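You operate a simulated robot arm through the tools that you are given. There is no shell and no other tool.

You run a simulated two-armed robot. Do the job below in one go: nothing can be reset, and whatever is moved stays where it is left.

JOB
Pin the clamped motor at its zero and zero the readout.
Fine: free the brake (brake switch) to turn the bar; push the grey knob in to pin it and leave it in; brake on again at the end. Where these are worked on the way, their far stop is far enough and under half their travel is too little: brake switch.

Only the result counts: the job must be done as asked and must still hold three seconds after the hand-in. Knocking over, shifting, dropping, spilling or breaking anything else fails it.

ROBOT AND FRAMES
Two 6-joint arms with two-finger grippers on one trunk that stands fixed in place. Base frame: the origin is at the foot of the trunk, x ahead of it, y to its left, z up. Readings come in m, degrees, newtons and seconds.
The left shoulder is at [0.03, 0.178, 1.038], the right one opposite. With the tool pointing down near the work surface each hand reaches from about 0.54 to 0.8 m from the base axis, measured 20 degrees to its own side. Payload 2.54 kg a hand.
The tool frame of a hand sits at the grasp point between the pads (the TCP): z along the fingers, y along the line on which they close. The tips reach 0.03 m beyond it. The gripper opens to 0.116 m. The gripper's body begins 0.095 m behind the TCP.
Orientation is that of the tool frame in the base frame, as a unit quaternion [w, x, y, z]. With the fingers straight down and closing along the base's y, the tool's x points along the base's -x, its y along +y and its z along -z.

CONTROLS
- The arms move only by the tool drive_tool. It takes "left_increments", "right_increments" or both (then of equal length, played together; a hand with none holds still); each is a list of rows, each a list of 7 numbers: the finger opening in m, from 0 to 0.116, then the shift along the tool's x, y, z in m, then the turn, a rotation vector about the tool's x, y, z in rad. In form: [[hand, x, y, z, rx, ry, rz], ...]. A call has 1 to 20 rows; each row is the pose to reach, as a shift and turn from the pose commanded when the call began, along the tool's axes at that moment. Each row takes 0.2 s and may step no farther than 0.05 m and 8.6 degrees from the row before; otherwise, or with a gripper value out of range, the whole call is refused. A pose out of reach is approached as far as the arm can. The call stops where the force on the tool passes 40 N (or 10 N more than at its start, if that is more) or the arm is blocked; 0.2 s more then pass. Each finger travels about 0.153 m/s and halts on what it meets, pressing with about 40 N; the grip force reading is that of the motor and also rises with nothing between the fingers. The clock runs only during rows and for 0.2 s after the last one: add rows that repeat a pose to give the fingers time. The reply holds the time, the measured pose of the TCP, the force on the tool along the base axes, the opening and the grip force, in the units named above and with some noise, with the torque about the TCP (base axes, N m) and any sound that the robot's microphone picked up.
- Cameras (640 x 400 px; columns grow to the right, rows downward): "scene" is now at [0.0336, 0.0205, 1.7467]; the picture's right is [0.34, -0.94, 0.00], its down [-0.81, -0.29, -0.51] and it looks along [0.48, 0.17, -0.86] (base axes); focal length 333 px, centre (320, 200). "left" rides on the left gripper at [0.069, 0.015, -0.122] in its tool frame; the picture's right is [-0.21, 0.98, 0.00], its down [-0.83, -0.18, -0.53] and it looks along [-0.52, -0.11, 0.85] (tool axes); focal length 251 px, centre (320, 200). "right" rides on the right gripper at [0.069, -0.015, -0.122] in its tool frame; the picture's right is [0.21, 0.98, 0.00], its down [-0.83, 0.18, -0.53] and it looks along [-0.52, 0.11, 0.85] (tool axes); focal length 251 px, centre (320, 200). There is no depth. A picture from a camera that has moved, and an enlarged one, comes with that camera's place and axes in the base frame and with its lens.
- grab_frame(camera): a new picture of that camera. It takes no simulated time.
- lift_body(by): slides the trunk up (or, below 0, down) by that many m; the arms and the scene camera ride with it, the base frame stays. It gives what a move gives, with no picture.
- aim_head(pan, tilt): turns the head with the scene camera to pan (to the left, within 143 degrees either way) and tilt (down, from -29 to 69), counted from straight ahead of the robot. It gives what a move gives.
- close_up(camera, box): a new picture of the part [left, top, right, bottom] of that camera's present view, enlarged. It takes no simulated time.
- close_job(): hands the job in; it is judged then, once.

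Nothing tells you positions but the pictures and the camera data. Unless the task says otherwise, let go and move clear before handing in.

The tools are called after "Request:" as name(argument=value, ...) on one line, values as JSON. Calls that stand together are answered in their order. drive_tool: Moves the arms, as the interface text tells. Its arguments: {"type":"object","properties":{"left_increments":{"type":"array","items":{"type":"array","items":{"type":"number"}}},"right_increments":{"type":"array","items":{"type":"array","items":{"type":"number"}}}},"required":[]} The other tools are called the same way: lift_body (by) slides the trunk up or down; aim_head (pan, tilt) turns the head that bears the scene camera; grab_frame (camera) takes a picture; close_up (camera, box) takes an enlarged picture of a part of a camera's view; close_job () hands the job in.

At the start:

```text
clock: 0.0
left_eef_pos: [0.3887, 0.284, 1.1108]
left_orientation: [0.0, 0.0, 1.0, 0.0]
left_ft_force: [0.1, -0.3, 0.5]
left_torque: [-0.02, -0.01, 0.0]
left_width: 0.1159
left_gripper_force: 0.1
right_eef_pos: [0.4617, -0.1104, 1.1147]
right_orientation: [0.0, 0.0, 1.0, -0.001]
right_ft_force: [1.2, -0.3, -0.1]
right_torque: [0.0, -0.02, 0.0]
right_width: 0.1161
right_gripper_force: 0.0
trunk travel left (down, up): [-0.25, 0.29]
head pan, tilt: [19.9, 59.5]
```

scene: 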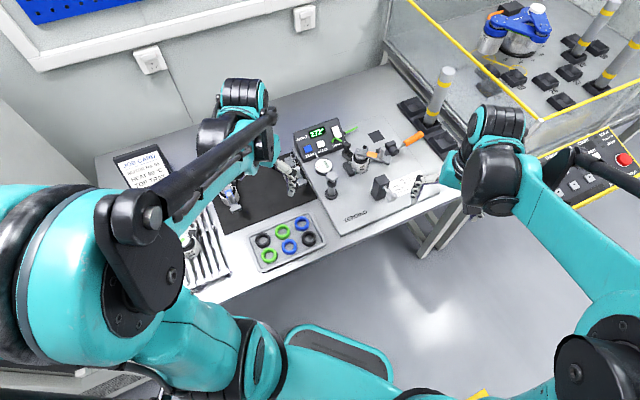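
right: 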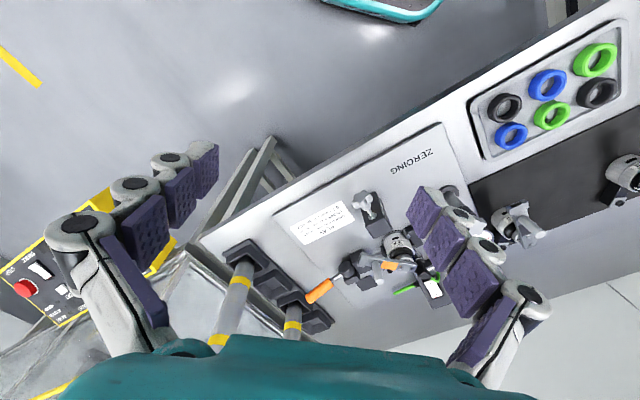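
left: 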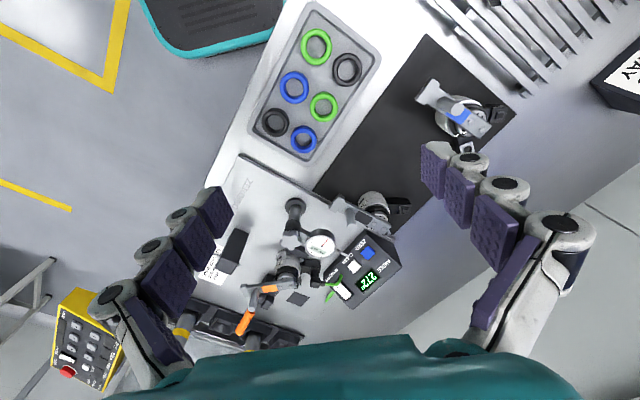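

I see a bench with a zeroing plate: a readout box, a clamped motor with a bar, a dial gauge, and knobs and switches. I'll take enlarged pictures first to identify each part.

Request:
close_up(camera="scene", box=[280, 100, 460, 240])

Request:
close_up(camera="left", box=[190, 150, 430, 350])

Request:
close_up(camera="right", box=[270, 120, 510, 320])

Request:
close_up(camera="scene", box=[100, 140, 190, 200])

```text
2.86 times, centred on (370, 170) of scene
camera zoom: at [0.0336, 0.0205, 1.7467], right [0.34, -0.94, 0.0], down [-0.81, -0.29, -0.51], along [0.48, 0.17, -0.86], focal length 952 px, centre (177, 286)
```

zoom: 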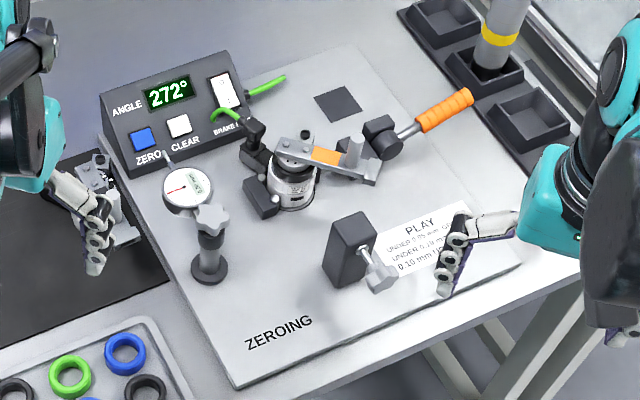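

```text
2.00 times, centred on (310, 250) of left
camera zoom: at [0.32, 0.2984, 1.2318], right [0.21, 0.98, 0.0], down [0.83, -0.18, 0.53], along [0.52, -0.11, -0.85], focal length 503 px, centre (340, 100)
```

zoom: 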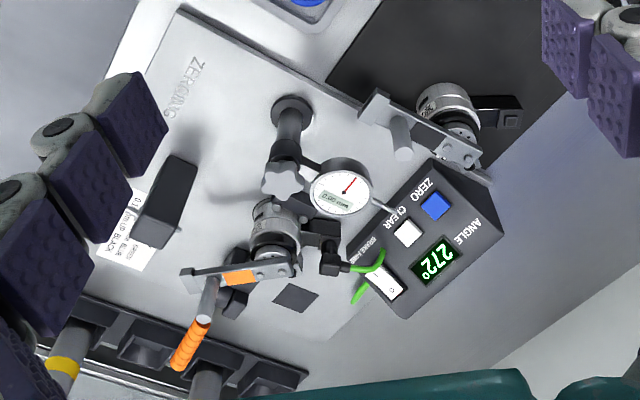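

```text
2.00 times, centred on (390, 220) of right
camera zoom: at [0.3922, -0.1256, 1.2362], right [-0.21, 0.98, 0.0], down [0.83, 0.18, 0.53], along [0.52, 0.11, -0.85], focal length 503 px, centre (180, 160)
```

zoom: 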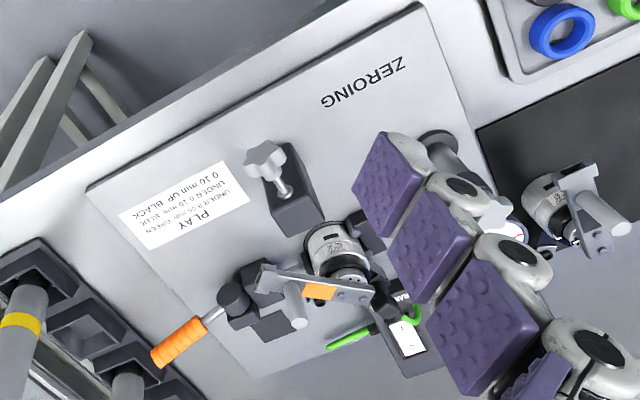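

```text
6.67 times, centred on (145, 170) of scene
camera zoom: at [0.0336, 0.0205, 1.7467], right [0.34, -0.94, 0.0], down [-0.81, -0.29, -0.51], along [0.48, 0.17, -0.86], focal length 2222 px, centre (1487, 400)
```

zoom: 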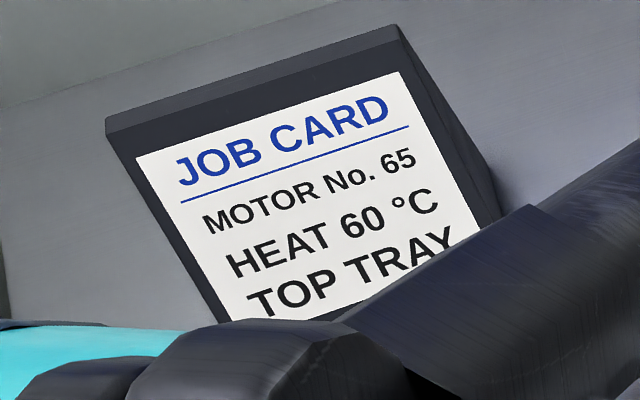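

The plate holds a dial gauge, a V-block with the motor under an orange-handled clamp, a bar with a peg, and a grey star knob in a black block. I need sharper pictures to measure these.

Request:
close_up(camera="scene", box=[340, 135, 404, 175])

Request:
close_up(camera="scene", box=[364, 165, 428, 205])

Request:
close_up(camera="scene", box=[304, 115, 368, 155])

Request:
close_up(camera="right", box=[370, 215, 450, 265])

Request:
close_up(camera="right", box=[280, 180, 400, 255])

Request:
close_up(camera="left", box=[230, 230, 342, 300])

```text
10.00 times, centred on (372, 155) of scene
camera zoom: at [0.0336, 0.0205, 1.7467], right [0.34, -0.94, 0.0], down [-0.81, -0.29, -0.51], along [0.48, 0.17, -0.86], focal length 3332 px, centre (-200, 650)
```

zoom: 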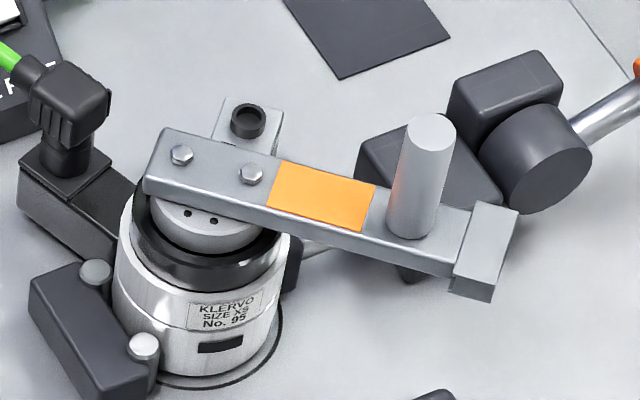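

```text
10.00 times, centred on (396, 185) of scene
camera zoom: at [0.0336, 0.0205, 1.7467], right [0.34, -0.94, 0.0], down [-0.81, -0.29, -0.51], along [0.48, 0.17, -0.86], focal length 3332 px, centre (-440, 350)
```

zoom: 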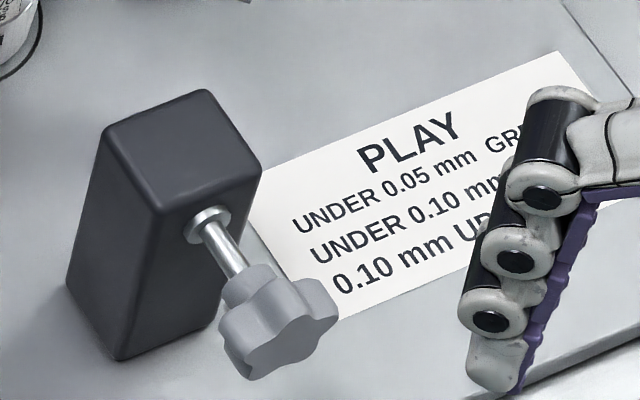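

```text
10.00 times, centred on (336, 135) of scene
camera zoom: at [0.0336, 0.0205, 1.7467], right [0.34, -0.94, 0.0], down [-0.81, -0.29, -0.51], along [0.48, 0.17, -0.86], focal length 3332 px, centre (160, 850)
```

zoom: 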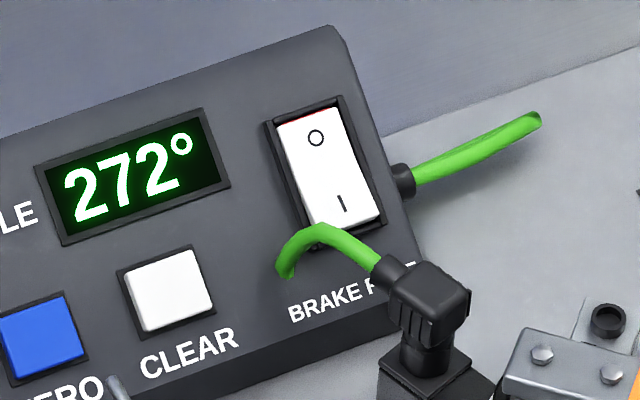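

```text
8.00 times, centred on (410, 240) of right
camera zoom: at [0.3922, -0.1256, 1.2362], right [-0.21, 0.98, 0.0], down [0.83, 0.18, 0.53], along [0.52, 0.11, -0.85], focal length 2012 px, centre (-400, -120)
```

zoom: 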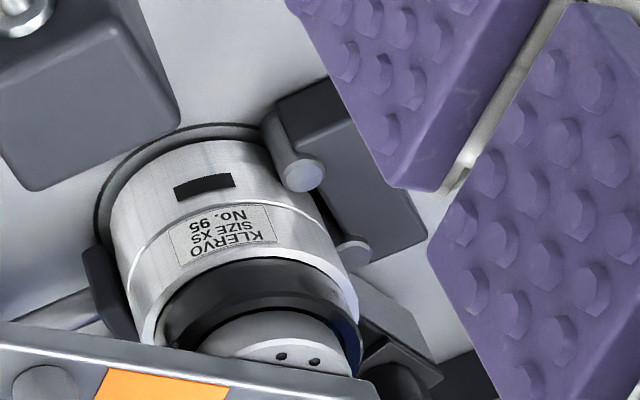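

```text
5.33 times, centred on (340, 218) of right
camera zoom: at [0.3922, -0.1256, 1.2362], right [-0.21, 0.98, 0.0], down [0.83, 0.18, 0.53], along [0.52, 0.11, -0.85], focal length 1341 px, centre (213, 107)
```

zoom: 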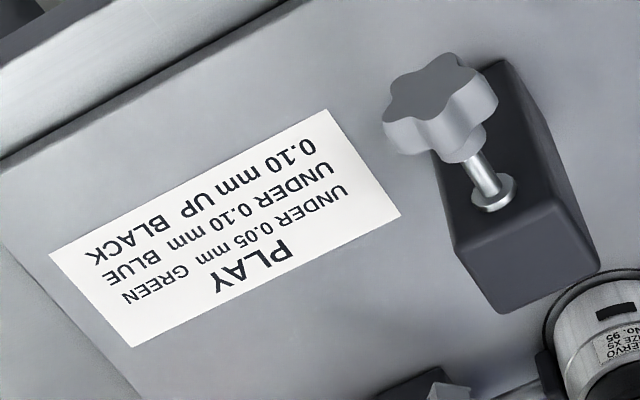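

```text
5.71 times, centred on (286, 265) of left
camera zoom: at [0.32, 0.2984, 1.2318], right [0.21, 0.98, 0.0], down [0.83, -0.18, 0.53], along [0.52, -0.11, -0.85], focal length 1437 px, centre (514, -171)
```

zoom: 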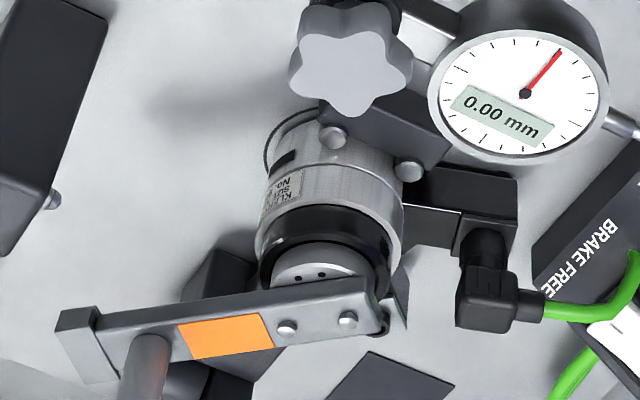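

The hub axis sits near (0.746, 0.130) with the bar top at z≈0.865, and the peg is near (0.749, 0.064). The pin block's knob is near (0.605, -0.005, 0.866) and pushes along +x+y toward the hub, so the bar has to point at about 225°. The switch is near (0.84, 0.243, 0.82) and ZERO is near (0.736, 0.320, 0.814). I'll move the left hand forward for a better look at the switch.

Request:
drive_tool(left_increments=[[0.116, -0.045, 0, 0, 0, 0, 0], [0.116, -0.09, 0, 0, 0, 0, 0], [0.116, -0.13, 0.01, 0, 0, 0, 0], [0.116, -0.16, 0.02, 0, 0, 0, 0]])

Request:
grab_frame(camera="left")

Request:
grab_frame(camera="scene")

```text
clock: 1.0
left_eef_pos: [0.5497, 0.3044, 1.1102]
left_orientation: [-0.001, -0.001, 1.0, -0.001]
left_ft_force: [0.4, -0.2, 0.4]
left_torque: [0.0, 0.02, -0.02]
left_width: 0.116
left_gripper_force: 0.0
right_eef_pos: [0.462, -0.1094, 1.1131]
right_orientation: [0.001, 0.0, 1.0, 0.0]
right_ft_force: [0.2, -0.4, -0.2]
right_torque: [0.02, 0.0, -0.03]
right_width: 0.1161
right_gripper_force: 0.2
trunk travel left (down, up): [-0.25, 0.29]
head pan, tilt: [19.9, 59.5]
```

```text
taken
camera left: at [0.4806, 0.319, 1.2312], right [0.21, 0.98, 0.0], down [0.83, -0.18, 0.53], along [0.52, -0.11, -0.85], focal length 251 px, centre (320, 200)
```

left: 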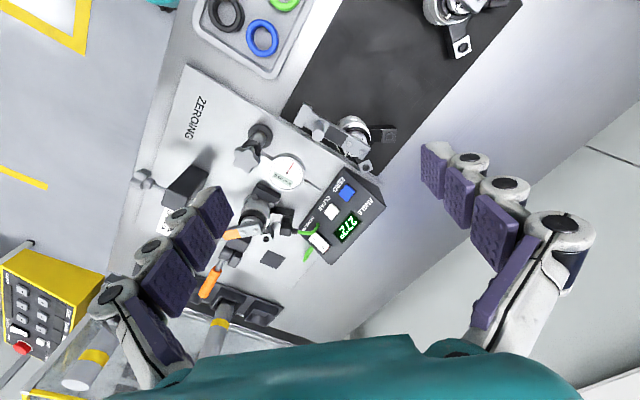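

```text
taken
camera scene: at [0.0349, 0.0208, 1.7467], right [0.34, -0.94, 0.0], down [-0.81, -0.29, -0.51], along [0.48, 0.17, -0.86], focal length 333 px, centre (320, 200)
```

scene: 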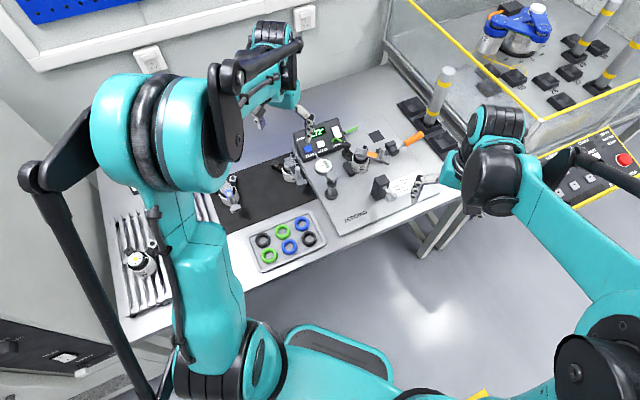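

Request:
close_up(camera="left", box=[296, 170, 392, 270])

Request:
close_up(camera="left", box=[220, 170, 316, 270])

Request:
close_up(camera="left", box=[300, 225, 340, 260])

Request:
close_up(camera="left", box=[130, 140, 226, 220])

```text
4.00 times, centred on (344, 220) of left
camera zoom: at [0.4806, 0.319, 1.2312], right [0.21, 0.98, 0.0], down [0.83, -0.18, 0.53], along [0.52, -0.11, -0.85], focal length 1006 px, centre (224, 120)
```

zoom: 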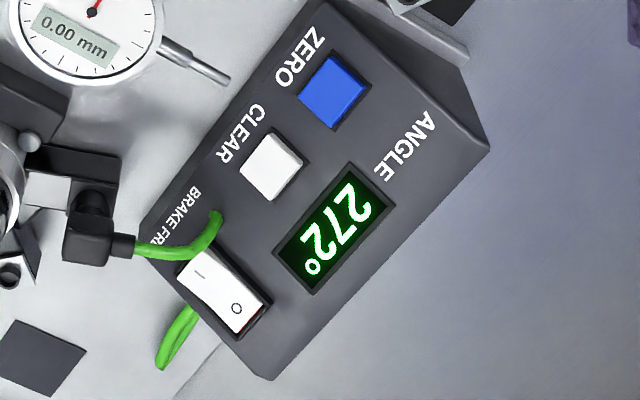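

```text
4.00 times, centred on (268, 220) of left
camera zoom: at [0.4806, 0.319, 1.2312], right [0.21, 0.98, 0.0], down [0.83, -0.18, 0.53], along [0.52, -0.11, -0.85], focal length 1006 px, centre (528, 120)
```

zoom: 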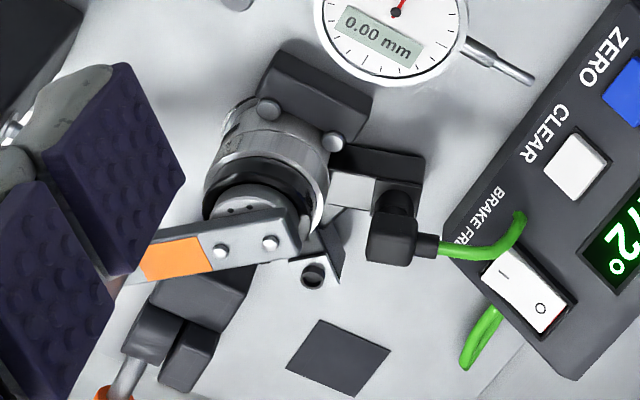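

```text
11.43 times, centred on (320, 242) of left
camera zoom: at [0.4806, 0.319, 1.2312], right [0.21, 0.98, 0.0], down [0.83, -0.18, 0.53], along [0.52, -0.11, -0.85], focal length 2874 px, centre (320, -286)
```

zoom: 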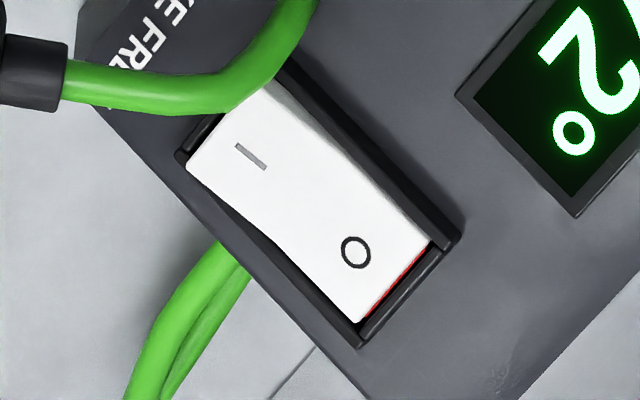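

```text
5.00 times, centred on (178, 180) of left
camera zoom: at [0.4806, 0.319, 1.2312], right [0.21, 0.98, 0.0], down [0.83, -0.18, 0.53], along [0.52, -0.11, -0.85], focal length 1257 px, centre (1030, 300)
```

zoom: 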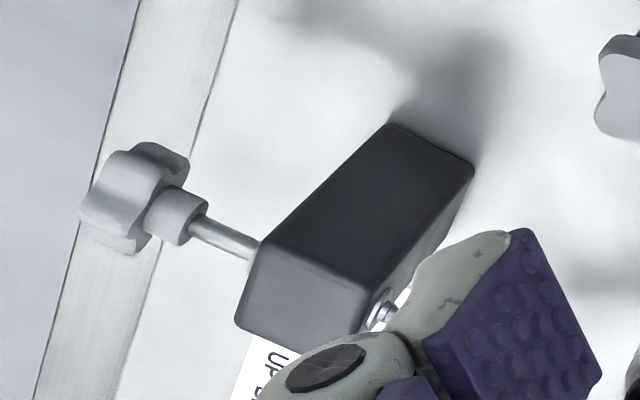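

The readout's slope and the red edge at the O end leave the rocker's state unclear. I'll zoom right in from both cameras to work out which end is pressed.

Request:
close_up(camera="scene", box=[324, 120, 356, 140])

Request:
close_up(camera="left", box=[304, 229, 336, 249])

Request:
close_up(camera="right", box=[410, 260, 458, 310])

```text
16.00 times, centred on (340, 130) of scene
camera zoom: at [0.0349, 0.0208, 1.7467], right [0.34, -0.94, 0.0], down [-0.81, -0.29, -0.51], along [0.48, 0.17, -0.86], focal length 5332 px, centre (0, 1320)
```

zoom: 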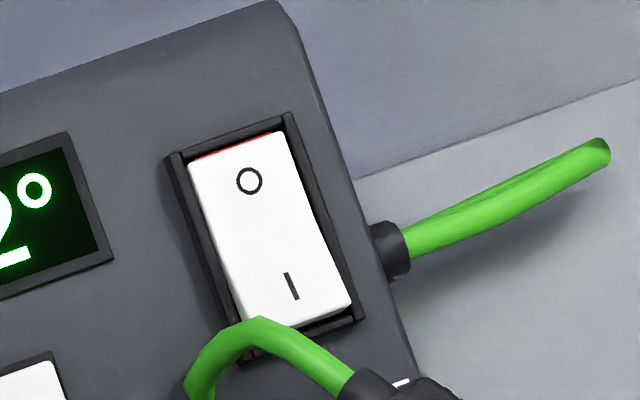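

```text
16.00 times, centred on (320, 239) of left
camera zoom: at [0.4806, 0.319, 1.2312], right [0.21, 0.98, 0.0], down [0.83, -0.18, 0.53], along [0.52, -0.11, -0.85], focal length 4023 px, centre (320, -424)
```

zoom: 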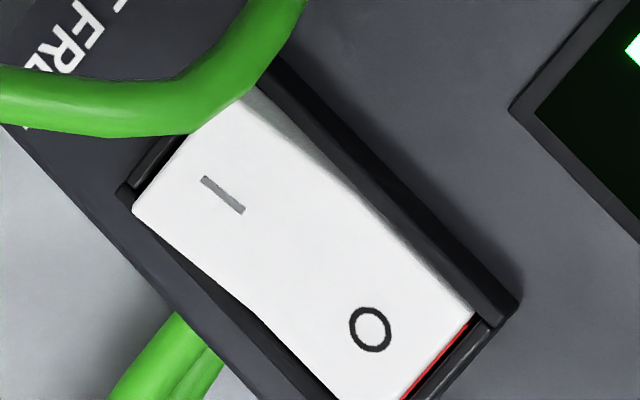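

```text
8.00 times, centred on (434, 285) of right
camera zoom: at [0.3931, -0.1254, 1.2359], right [-0.21, 0.98, 0.0], down [0.83, 0.18, 0.53], along [0.52, 0.11, -0.85], focal length 2012 px, centre (-592, -480)
```

zoom: 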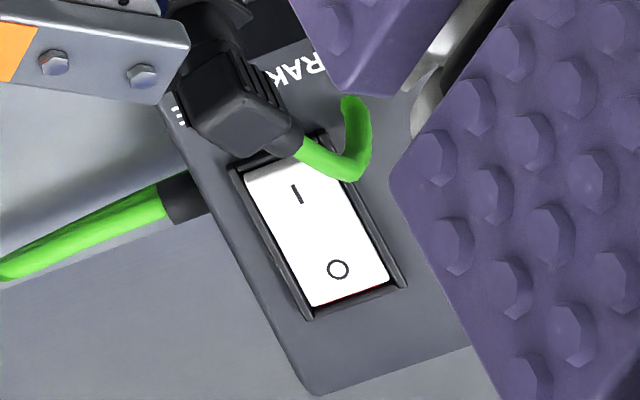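

Pressing the I (BRAKE FREE) end frees the brake whatever state the rocker is in now. I'll bring the left hand, yawed and tilted so its fingers point square onto the sloped console, to a hover in front of the switch. The green cable stub lies beside the I end, so I'll press with one finger.

Request:
drive_tool(left_increments=[[0.1, -0.0289, -0.0186, 0.0193, -0.0283, -0.0682, -0.0954], [0.08, -0.0578, -0.0372, 0.0385, -0.0565, -0.1365, -0.1908], [0.06, -0.0867, -0.0558, 0.0578, -0.0848, -0.2047, -0.2862], [0.04, -0.1157, -0.0744, 0.077, -0.1131, -0.2729, -0.3816], [0.04, -0.1446, -0.093, 0.0963, -0.1413, -0.3411, -0.477], [0.04, -0.1735, -0.1116, 0.1155, -0.1696, -0.4094, -0.5724], [0.04, -0.2024, -0.1302, 0.1348, -0.1978, -0.4776, -0.6678], [0.04, -0.2313, -0.1488, 0.154, -0.2261, -0.5458, -0.7632]])

Request:
grab_frame(camera="left")

Request:
grab_frame(camera="scene")

```text
clock: 2.8
left_eef_pos: [0.7807, 0.1538, 0.958]
left_orientation: [0.263, -0.368, 0.885, 0.11]
left_ft_force: [0.3, -1.1, -0.5]
left_torque: [0.01, 0.02, -0.01]
left_width: 0.0401
left_gripper_force: 0.1
right_eef_pos: [0.4626, -0.1106, 1.1124]
right_orientation: [-0.001, 0.0, 1.0, 0.0]
right_ft_force: [0.5, -0.3, 0.2]
right_torque: [-0.02, 0.03, 0.01]
right_width: 0.1159
right_gripper_force: 0.1
trunk travel left (down, up): [-0.25, 0.29]
head pan, tilt: [19.9, 59.5]
```

```text
taken
camera left: at [0.6823, 0.0755, 1.0199], right [-0.56, 0.82, 0.12], down [0.41, 0.16, 0.9], along [0.72, 0.56, -0.42], focal length 251 px, centre (320, 200)
```

left: 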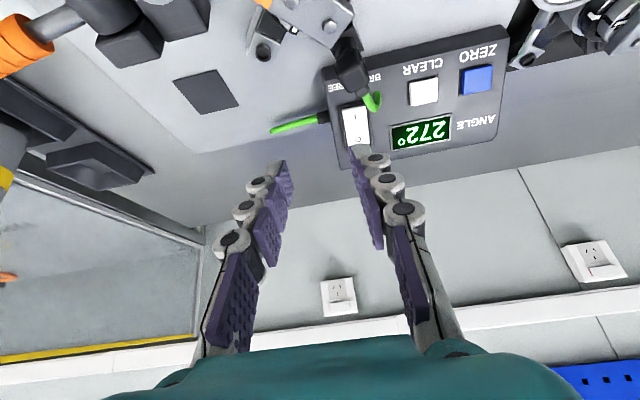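

```text
taken
camera scene: at [0.0356, 0.0193, 1.7467], right [0.34, -0.94, 0.0], down [-0.81, -0.29, -0.51], along [0.48, 0.17, -0.86], focal length 333 px, centre (320, 200)
```

scene: 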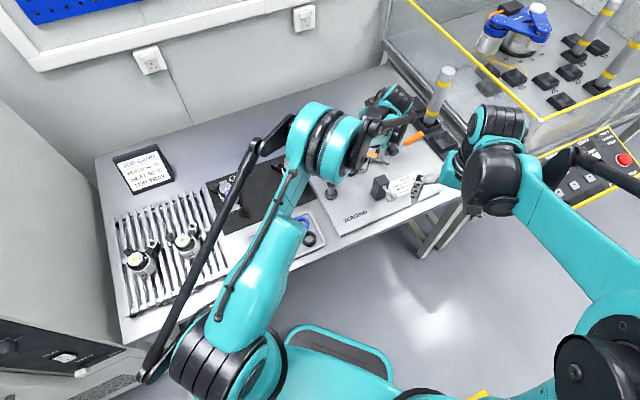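

The hand reached the hover pose. I'll zoom in on the switch from the left camera.

Request:
close_up(camera="left", box=[310, 60, 410, 160])

Request:
close_up(camera="scene", box=[310, 70, 470, 190])

Request:
grab_frame(camera="right")

```text
4.00 times, centred on (360, 110) of left
camera zoom: at [0.6823, 0.0755, 1.0199], right [-0.56, 0.82, 0.12], down [0.41, 0.16, 0.9], along [0.72, 0.56, -0.42], focal length 1006 px, centre (160, 560)
```

zoom: 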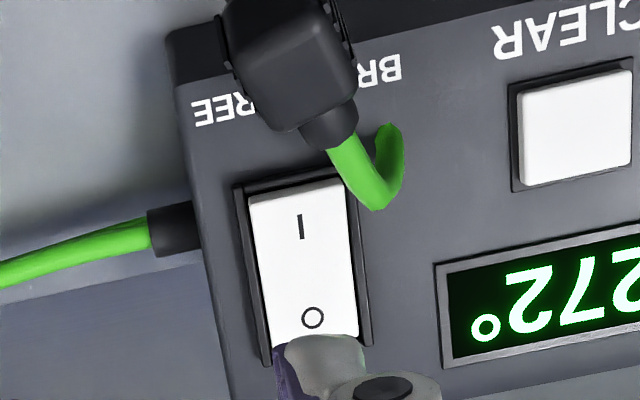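

```text
3.33 times, centred on (390, 130) of scene
camera zoom: at [0.0356, 0.0193, 1.7467], right [0.34, -0.94, 0.0], down [-0.81, -0.29, -0.51], along [0.48, 0.17, -0.86], focal length 1111 px, centre (87, 433)
```

zoom: 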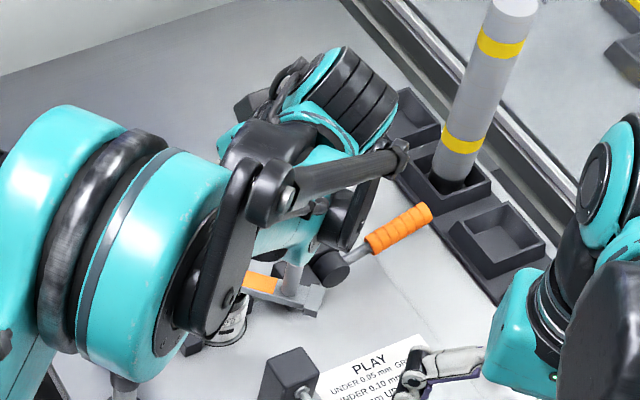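

```text
taken
camera right: at [0.3936, -0.1264, 1.2356], right [-0.21, 0.98, 0.0], down [0.83, 0.18, 0.53], along [0.52, 0.11, -0.85], focal length 251 px, centre (320, 200)
```

right: 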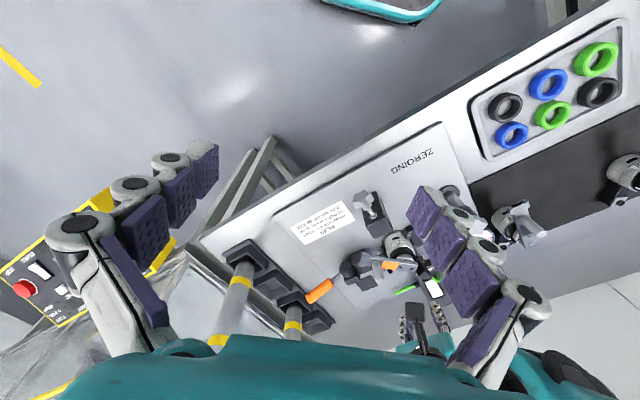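

The brake switch is clear of the finger's path. Measured in the hand's frame, the I mark is about 10 mm further along +y than planned. I'll shift over and close most of the gap, then check again.

Request:
drive_tool(left_increments=[[0.04, 0.002, 0.005, 0.025, 0, 0, 0], [0.04, 0.003, 0.01, 0.05, 0, 0, 0], [0.04, 0.003, 0.01, 0.075, 0, 0, 0], [0.04, 0.003, 0.01, 0.085, 0, 0, 0]])

Request:
close_up(camera="left", box=[280, 40, 440, 180])

Request:
close_up(camera="right", box=[370, 230, 490, 330])

```text
clock: 3.8
left_eef_pos: [0.8043, 0.1921, 0.8842]
left_orientation: [0.262, -0.368, 0.886, 0.11]
left_ft_force: [0.7, 0.2, 0.7]
left_torque: [-0.01, 0.01, 0.01]
left_width: 0.0399
left_gripper_force: 0.1
right_eef_pos: [0.4615, -0.1103, 1.1152]
right_orientation: [0.0, 0.0, 1.0, 0.0]
right_ft_force: [-0.5, -0.5, -0.4]
right_torque: [-0.03, 0.04, -0.01]
right_width: 0.1158
right_gripper_force: 0.1
trunk travel left (down, up): [-0.25, 0.29]
head pan, tilt: [19.9, 59.5]
```

```text
2.86 times, centred on (360, 110) of left
camera zoom: at [0.7056, 0.1153, 0.9477], right [-0.56, 0.82, 0.12], down [0.41, 0.16, 0.9], along [0.72, 0.55, -0.42], focal length 718 px, centre (206, 457)
```

zoom: 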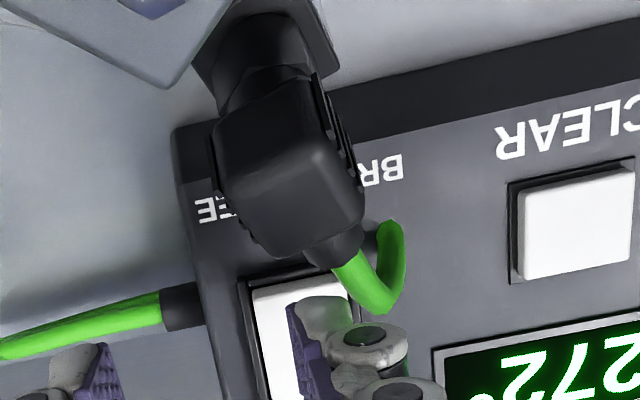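

```text
4.00 times, centred on (430, 280) of right
camera zoom: at [0.3922, -0.1257, 1.2362], right [-0.21, 0.98, 0.0], down [0.83, 0.18, 0.53], along [0.52, 0.11, -0.85], focal length 1006 px, centre (-120, -120)
```

zoom: 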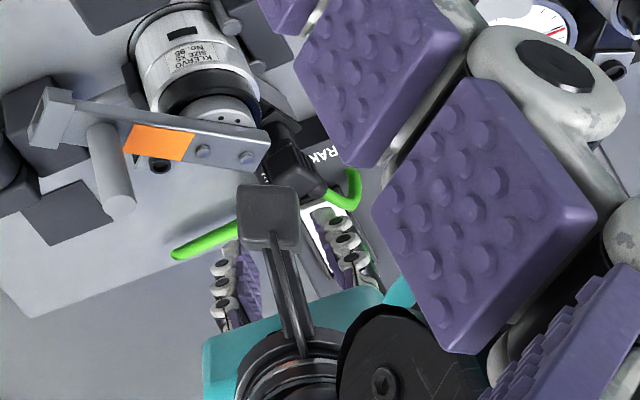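

The fingertip is lined up over the I half, clear of the green cable. Now I'll press in along the tool axis in small steps and let the force limit stop the move.

Request:
drive_tool(left_increments=[[0.04, 0, -0.001, 0.01, 0, 0, 0], [0.04, 0, -0.001, 0.02, 0, 0, 0], [0.04, 0, -0.001, 0.025, 0, 0, 0], [0.04, 0, -0.001, 0.028, 0, 0, 0], [0.04, 0, -0.001, 0.031, 0, 0, 0], [0.04, 0, -0.001, 0.033, 0, 0, 0], [0.04, 0, -0.001, 0.035, 0, 0, 0]])

Request:
close_up(camera="left", box=[280, 40, 440, 180])

```text
clock: 5.4
left_eef_pos: [0.8152, 0.2042, 0.8578]
left_orientation: [0.263, -0.367, 0.885, 0.109]
left_ft_force: [-18.2, -4.1, 17.8]
left_torque: [0.58, 0.33, 0.6]
left_width: 0.0505
left_gripper_force: 6.9
right_eef_pos: [0.4585, -0.1108, 1.1168]
right_orientation: [0.001, 0.0, 1.0, 0.0]
right_ft_force: [0.7, 0.0, 0.0]
right_torque: [0.01, 0.01, -0.01]
right_width: 0.1159
right_gripper_force: 0.0
trunk travel left (down, up): [-0.25, 0.29]
head pan, tilt: [19.9, 59.5]
```

```text
2.86 times, centred on (360, 110) of left
camera zoom: at [0.7164, 0.1271, 0.921], right [-0.56, 0.82, 0.12], down [0.41, 0.16, 0.9], along [0.72, 0.56, -0.42], focal length 718 px, centre (206, 457)
```

zoom: 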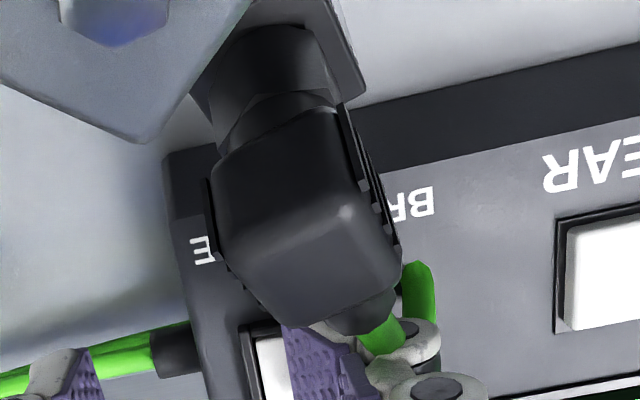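

The opening rose to 0.0505, so the finger is being pushed sideways by something, perhaps the connector. I'll look from the other cameras before moving on.

Request:
close_up(camera="right", box=[410, 250, 474, 300])

Request:
close_up(camera="left", box=[320, 80, 400, 160])

Request:
close_up(camera="scene", box=[310, 90, 410, 160])

```text
8.00 times, centred on (442, 275) of right
camera zoom: at [0.3885, -0.1264, 1.2373], right [-0.21, 0.98, 0.0], down [0.82, 0.18, 0.54], along [0.52, 0.12, -0.84], focal length 2012 px, centre (-656, -400)
```

zoom: 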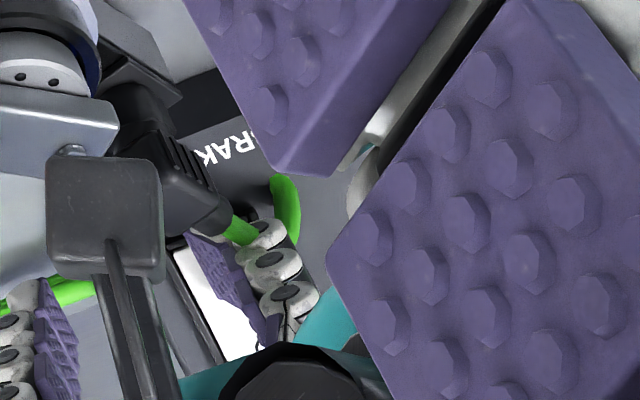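

```text
5.00 times, centred on (360, 120) of left
camera zoom: at [0.7164, 0.1271, 0.921], right [-0.56, 0.82, 0.12], down [0.41, 0.16, 0.9], along [0.72, 0.56, -0.42], focal length 1257 px, centre (120, 600)
```

zoom: 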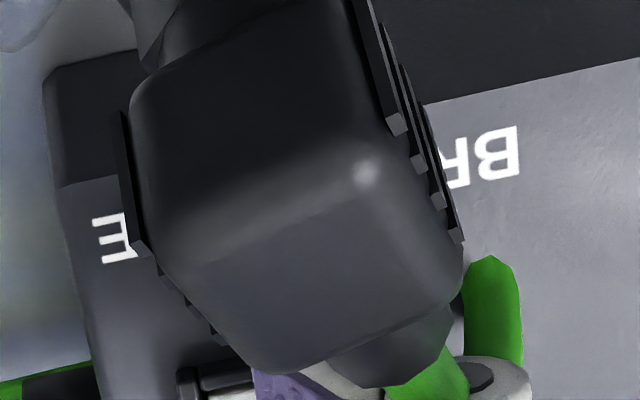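

```text
5.71 times, centred on (360, 125) of scene
camera zoom: at [0.0284, 0.0192, 1.7469], right [0.34, -0.94, 0.0], down [-0.81, -0.29, -0.51], along [0.48, 0.17, -0.86], focal length 1904 px, centre (91, 629)
```

zoom: 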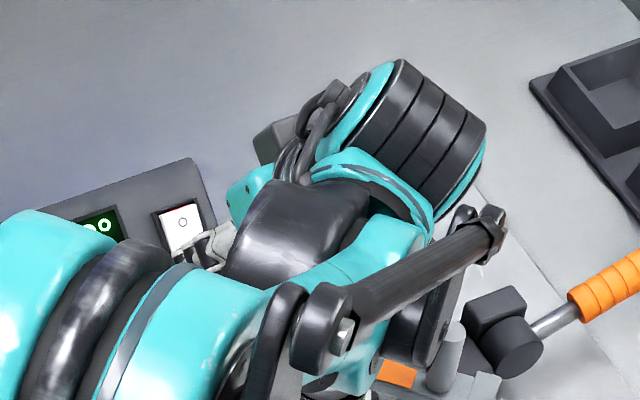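

The force and torque readings put the contact at the tip of the pressing finger, on its up-slope edge, so the rocker may have gone over. I'll back off and compare the rocker's look with before.

Request:
drive_tool(left_increments=[[0.05, 0, 0, -0.015, 0, 0, 0], [0.05, 0, 0, -0.04, 0, 0, 0], [0.05, 0, 0, -0.085, 0, 0, 0], [0.05, 0, 0, -0.12, 0, 0, 0]])

Request:
close_up(camera="left", box=[310, 60, 410, 160])

Request:
close_up(camera="right", box=[410, 260, 458, 310])

Request:
close_up(camera="scene", box=[310, 90, 410, 160])

```text
clock: 6.4
left_eef_pos: [0.7717, 0.1581, 0.9566]
left_orientation: [0.262, -0.367, 0.886, 0.109]
left_ft_force: [-0.2, 0.1, -0.2]
left_torque: [-0.01, -0.01, -0.01]
left_width: 0.0499
left_gripper_force: 0.1
right_eef_pos: [0.4609, -0.1114, 1.115]
right_orientation: [-0.001, 0.0, 1.0, 0.0]
right_ft_force: [-1.3, 0.7, 1.1]
right_torque: [-0.04, -0.02, -0.01]
right_width: 0.1159
right_gripper_force: 0.1
trunk travel left (down, up): [-0.25, 0.29]
head pan, tilt: [19.9, 59.5]
```

```text
4.00 times, centred on (360, 110) of left
camera zoom: at [0.6725, 0.0805, 1.0201], right [-0.56, 0.82, 0.12], down [0.41, 0.16, 0.9], along [0.72, 0.55, -0.42], focal length 1006 px, centre (160, 560)
```

zoom: 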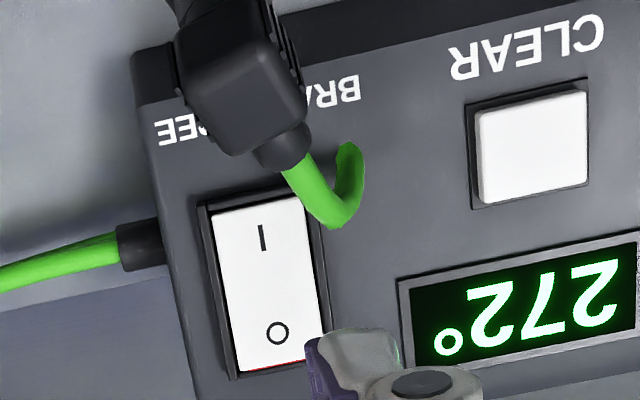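

```text
8.00 times, centred on (434, 285) of right
camera zoom: at [0.3912, -0.1259, 1.2364], right [-0.21, 0.98, 0.0], down [0.83, 0.18, 0.53], along [0.52, 0.11, -0.85], focal length 2012 px, centre (-592, -480)
```

zoom: 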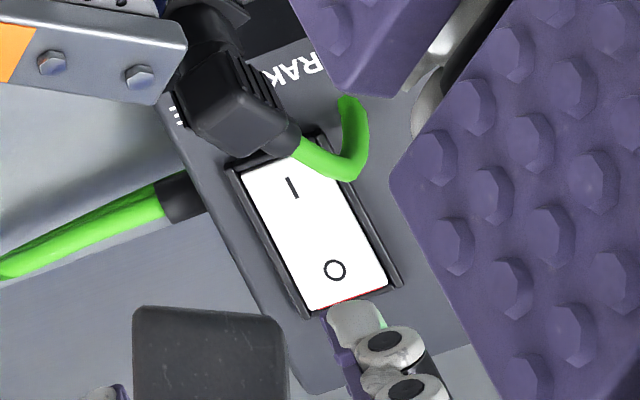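

```text
5.71 times, centred on (360, 125) of scene
camera zoom: at [0.0322, 0.02, 1.7468], right [0.34, -0.94, 0.0], down [-0.81, -0.29, -0.51], along [0.48, 0.17, -0.86], focal length 1904 px, centre (91, 629)
```

zoom: 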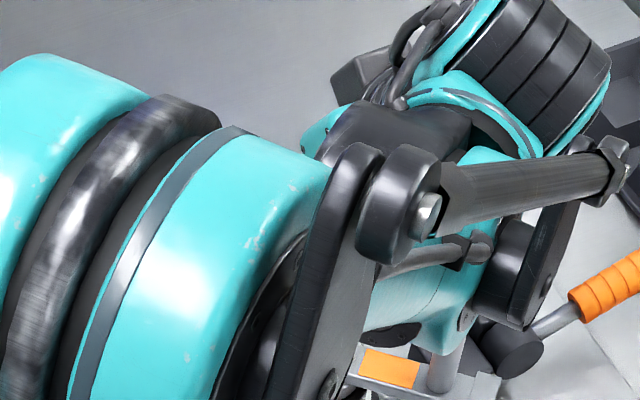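

Comparing with before, the shading at the I end looks different. A higher zoom should confirm it.

Request:
close_up(camera="left", box=[318, 104, 350, 156])

Request:
close_up(camera="right", box=[434, 273, 466, 303])

```text
7.69 times, centred on (334, 130) of left
camera zoom: at [0.6725, 0.0805, 1.0201], right [-0.56, 0.82, 0.12], down [0.41, 0.16, 0.9], along [0.72, 0.55, -0.42], focal length 1934 px, centre (212, 738)
```

zoom: 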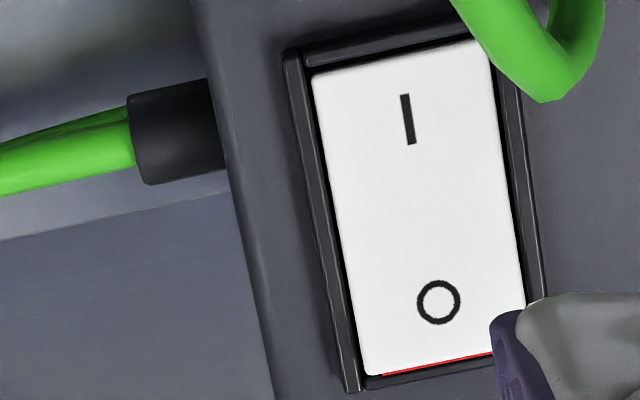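

```text
13.33 times, centred on (450, 288) of right
camera zoom: at [0.3912, -0.1259, 1.2364], right [-0.21, 0.98, 0.0], down [0.83, 0.18, 0.53], along [0.52, 0.11, -0.85], focal length 3352 px, centre (-1413, -973)
```

zoom: 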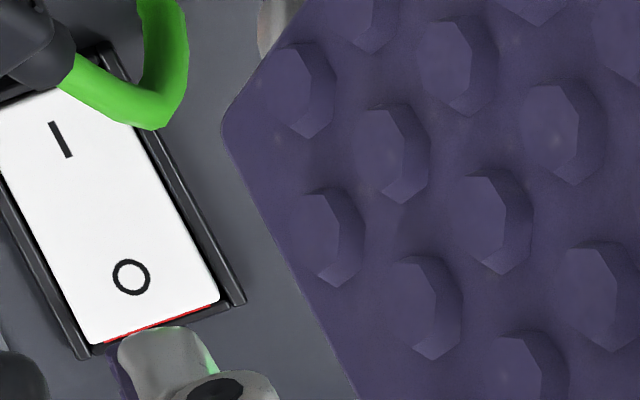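

Relative to the frame, the I mark now sits about 2–3 mm lower, so the rocker seems to have flipped to free. The real test is turning the bar. I'll straighten the left hand and hover it over the peg.

Request:
drive_tool(left_increments=[[0.06, 0.005, -0.005, -0.03, 0, 0.0, 0], [0.06, 0.0152, -0.0167, -0.05, 0, 0.12, 0], [0.06, 0.0253, -0.0279, -0.062, 0, 0.24, 0], [0.06, 0.0354, -0.039, -0.072, 0, 0.36, 0], [0.06, 0.0455, -0.0502, -0.0815, 0, 0.47, 0], [0.06, 0.0455, -0.0502, -0.0815, 0, 0.575, 0]])

Request:
grab_frame(camera="left")

Request:
close_up(camera="right", box=[330, 180, 490, 320])

Request:
close_up(camera="scene", box=[300, 100, 440, 220])

```text
clock: 7.8
left_eef_pos: [0.7494, 0.067, 0.9976]
left_orientation: [-0.001, -0.383, 0.924, 0.0]
left_ft_force: [0.7, 0.2, 0.1]
left_torque: [0.0, 0.0, 0.0]
left_width: 0.06
left_gripper_force: 0.0
right_eef_pos: [0.4629, -0.1108, 1.115]
right_orientation: [0.001, 0.0, 1.0, 0.0]
right_ft_force: [-0.1, -0.5, -0.6]
right_torque: [-0.03, 0.02, -0.03]
right_width: 0.116
right_gripper_force: 0.0
trunk travel left (down, up): [-0.25, 0.29]
head pan, tilt: [19.9, 59.5]
```

```text
taken
camera left: at [0.6905, 0.0284, 1.1197], right [-0.54, 0.84, 0.0], down [0.71, 0.46, 0.53], along [0.45, 0.29, -0.85], focal length 251 px, centre (320, 200)
```

left: 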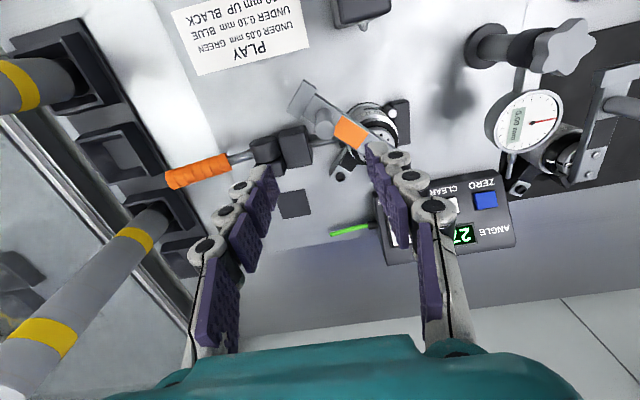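

```text
2.86 times, centred on (410, 250) of right
camera zoom: at [0.3928, -0.1249, 1.236], right [-0.21, 0.98, 0.0], down [0.83, 0.18, 0.53], along [0.52, 0.11, -0.85], focal length 718 px, centre (63, 57)
```

zoom: 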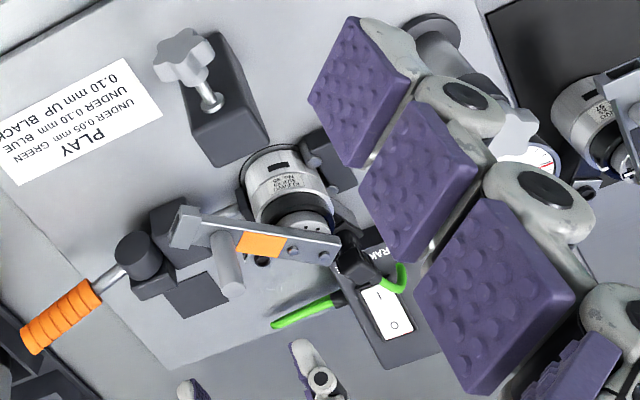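

```text
3.33 times, centred on (370, 160) of scene
camera zoom: at [0.0345, 0.0216, 1.7467], right [0.34, -0.94, 0.0], down [-0.81, -0.29, -0.51], along [0.48, 0.17, -0.86], focal length 1111 px, centre (153, 333)
```

zoom: 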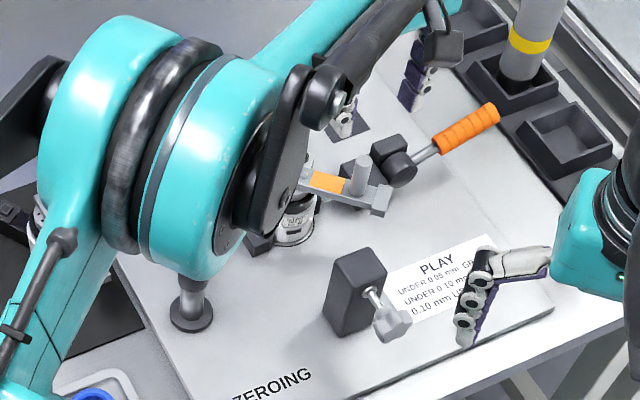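

I'll zoom in on the peg from the left camera, and on the bar end from the right camera.

Request:
close_up(camera="left", box=[270, 60, 430, 200])

Request:
close_up(camera="right", box=[380, 220, 460, 300])

```text
2.86 times, centred on (350, 130) of left
camera zoom: at [0.6905, 0.0284, 1.1197], right [-0.54, 0.84, 0.0], down [0.71, 0.46, 0.53], along [0.45, 0.29, -0.85], focal length 718 px, centre (234, 400)
```

zoom: 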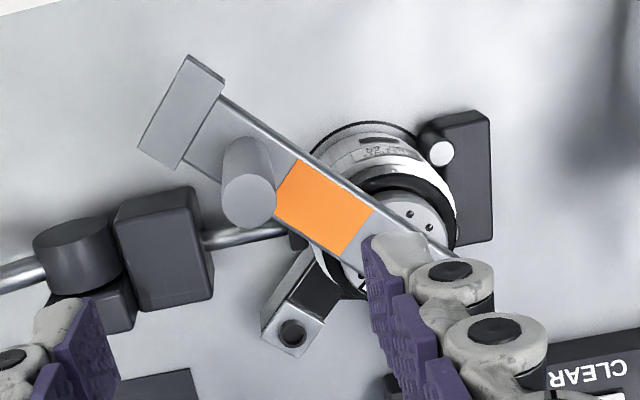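

```text
5.00 times, centred on (420, 260) of right
camera zoom: at [0.3928, -0.1249, 1.236], right [-0.21, 0.98, 0.0], down [0.83, 0.18, 0.53], along [0.52, 0.11, -0.85], focal length 1257 px, centre (-180, -100)
```

zoom: 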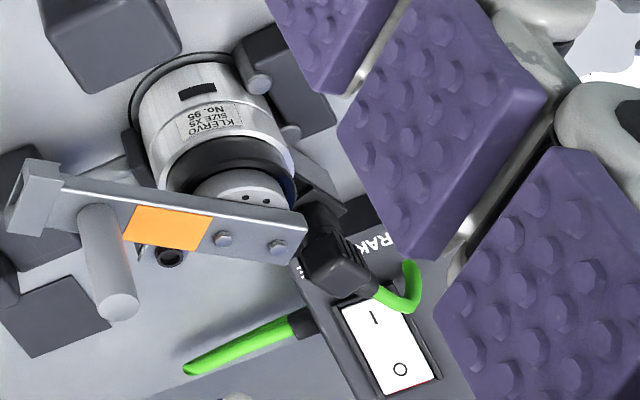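

Seen from the hand, the peg is about 9 mm along +x and 6 mm along +y of the tool axis, with its top near z≈0.916. I'll centre over it and go down with the fingers open.

Request:
drive_tool(left_increments=[[0.06, 0.009, 0.006, 0.0, 0, 0, 0], [0.06, 0.009, 0.006, 0.03, 0, 0, 0], [0.06, 0.009, 0.006, 0.05, 0, 0, 0]])

Request:
close_up(camera="left", box=[250, 80, 410, 220])

Request:
close_up(camera="right", box=[360, 210, 460, 310])

```text
clock: 8.6
left_eef_pos: [0.7379, 0.0634, 0.9479]
left_orientation: [0.0, -0.383, 0.924, 0.0]
left_ft_force: [-0.7, 0.7, 0.4]
left_torque: [-0.02, -0.01, 0.01]
left_width: 0.06
left_gripper_force: 0.1
right_eef_pos: [0.4617, -0.1106, 1.114]
right_orientation: [0.0, 0.0, 1.0, 0.0]
right_ft_force: [-0.2, -0.2, 0.1]
right_torque: [0.0, -0.04, -0.03]
right_width: 0.116
right_gripper_force: 0.1
trunk travel left (down, up): [-0.25, 0.29]
head pan, tilt: [19.9, 59.5]
```

```text
2.86 times, centred on (330, 150) of left
camera zoom: at [0.6791, 0.0258, 1.0684], right [-0.54, 0.84, 0.0], down [0.71, 0.46, 0.53], along [0.45, 0.29, -0.85], focal length 718 px, centre (291, 343)
```

zoom: 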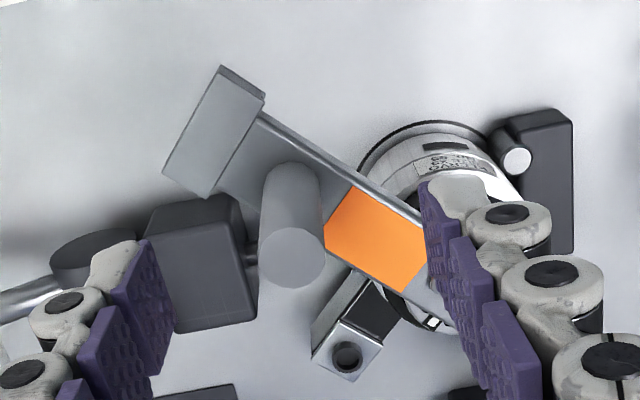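

```text
4.00 times, centred on (410, 260) of right
camera zoom: at [0.3921, -0.1256, 1.2362], right [-0.21, 0.98, 0.0], down [0.83, 0.18, 0.53], along [0.52, 0.11, -0.85], focal length 1006 px, centre (-40, -40)
```

zoom: 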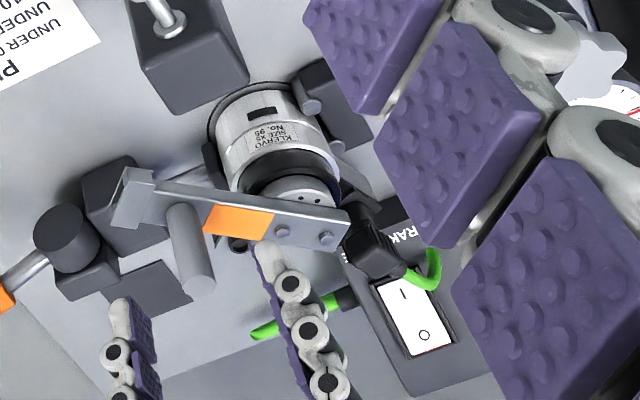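

The peg is now centred between the fingers. I'll go down the last 4 cm and close on it.

Request:
drive_tool(left_increments=[[0.06, -0.003, 0, 0.02, 0, 0, 0], [0.06, -0.003, 0, 0.035, 0, 0, 0], [0.06, -0.003, 0, 0.04, 0, 0, 0], [0.03, -0.003, 0, 0.04, 0, 0, 0], [0.012, -0.003, 0, 0.04, 0, 0, 0], [0.012, -0.003, 0, 0.04, 0, 0, 0]])

Request:
close_up(camera="left", box=[250, 80, 410, 220])

Request:
close_up(camera="right", box=[360, 210, 460, 310])

```text
clock: 10.0
left_eef_pos: [0.7412, 0.0665, 0.9079]
left_orientation: [0.0, -0.383, 0.924, 0.0]
left_ft_force: [-1.0, -0.4, 0.3]
left_torque: [0.03, -0.05, 0.08]
left_width: 0.0145
left_gripper_force: 39.7
right_eef_pos: [0.4617, -0.111, 1.1139]
right_orientation: [0.0, -0.001, 1.0, 0.0]
right_ft_force: [-0.2, -0.1, -0.6]
right_torque: [0.01, 0.01, 0.0]
right_width: 0.1159
right_gripper_force: 0.0
trunk travel left (down, up): [-0.25, 0.29]
head pan, tilt: [19.9, 59.5]
```

```text
2.86 times, centred on (330, 150) of left
camera zoom: at [0.6809, 0.0275, 1.0289], right [-0.54, 0.84, 0.0], down [0.71, 0.46, 0.53], along [0.45, 0.29, -0.85], focal length 718 px, centre (291, 343)
```

zoom: 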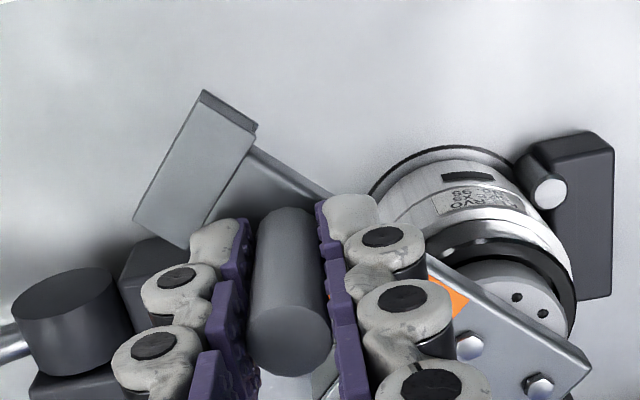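

```text
4.00 times, centred on (410, 260) of right
camera zoom: at [0.3924, -0.1256, 1.2361], right [-0.21, 0.98, 0.0], down [0.83, 0.18, 0.53], along [0.52, 0.11, -0.85], focal length 1006 px, centre (-40, -40)
```

zoom: 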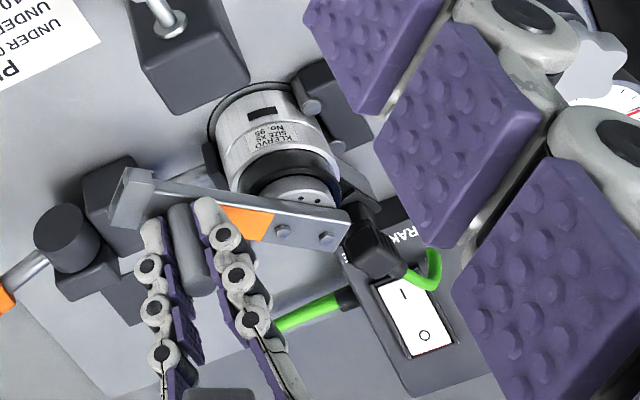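

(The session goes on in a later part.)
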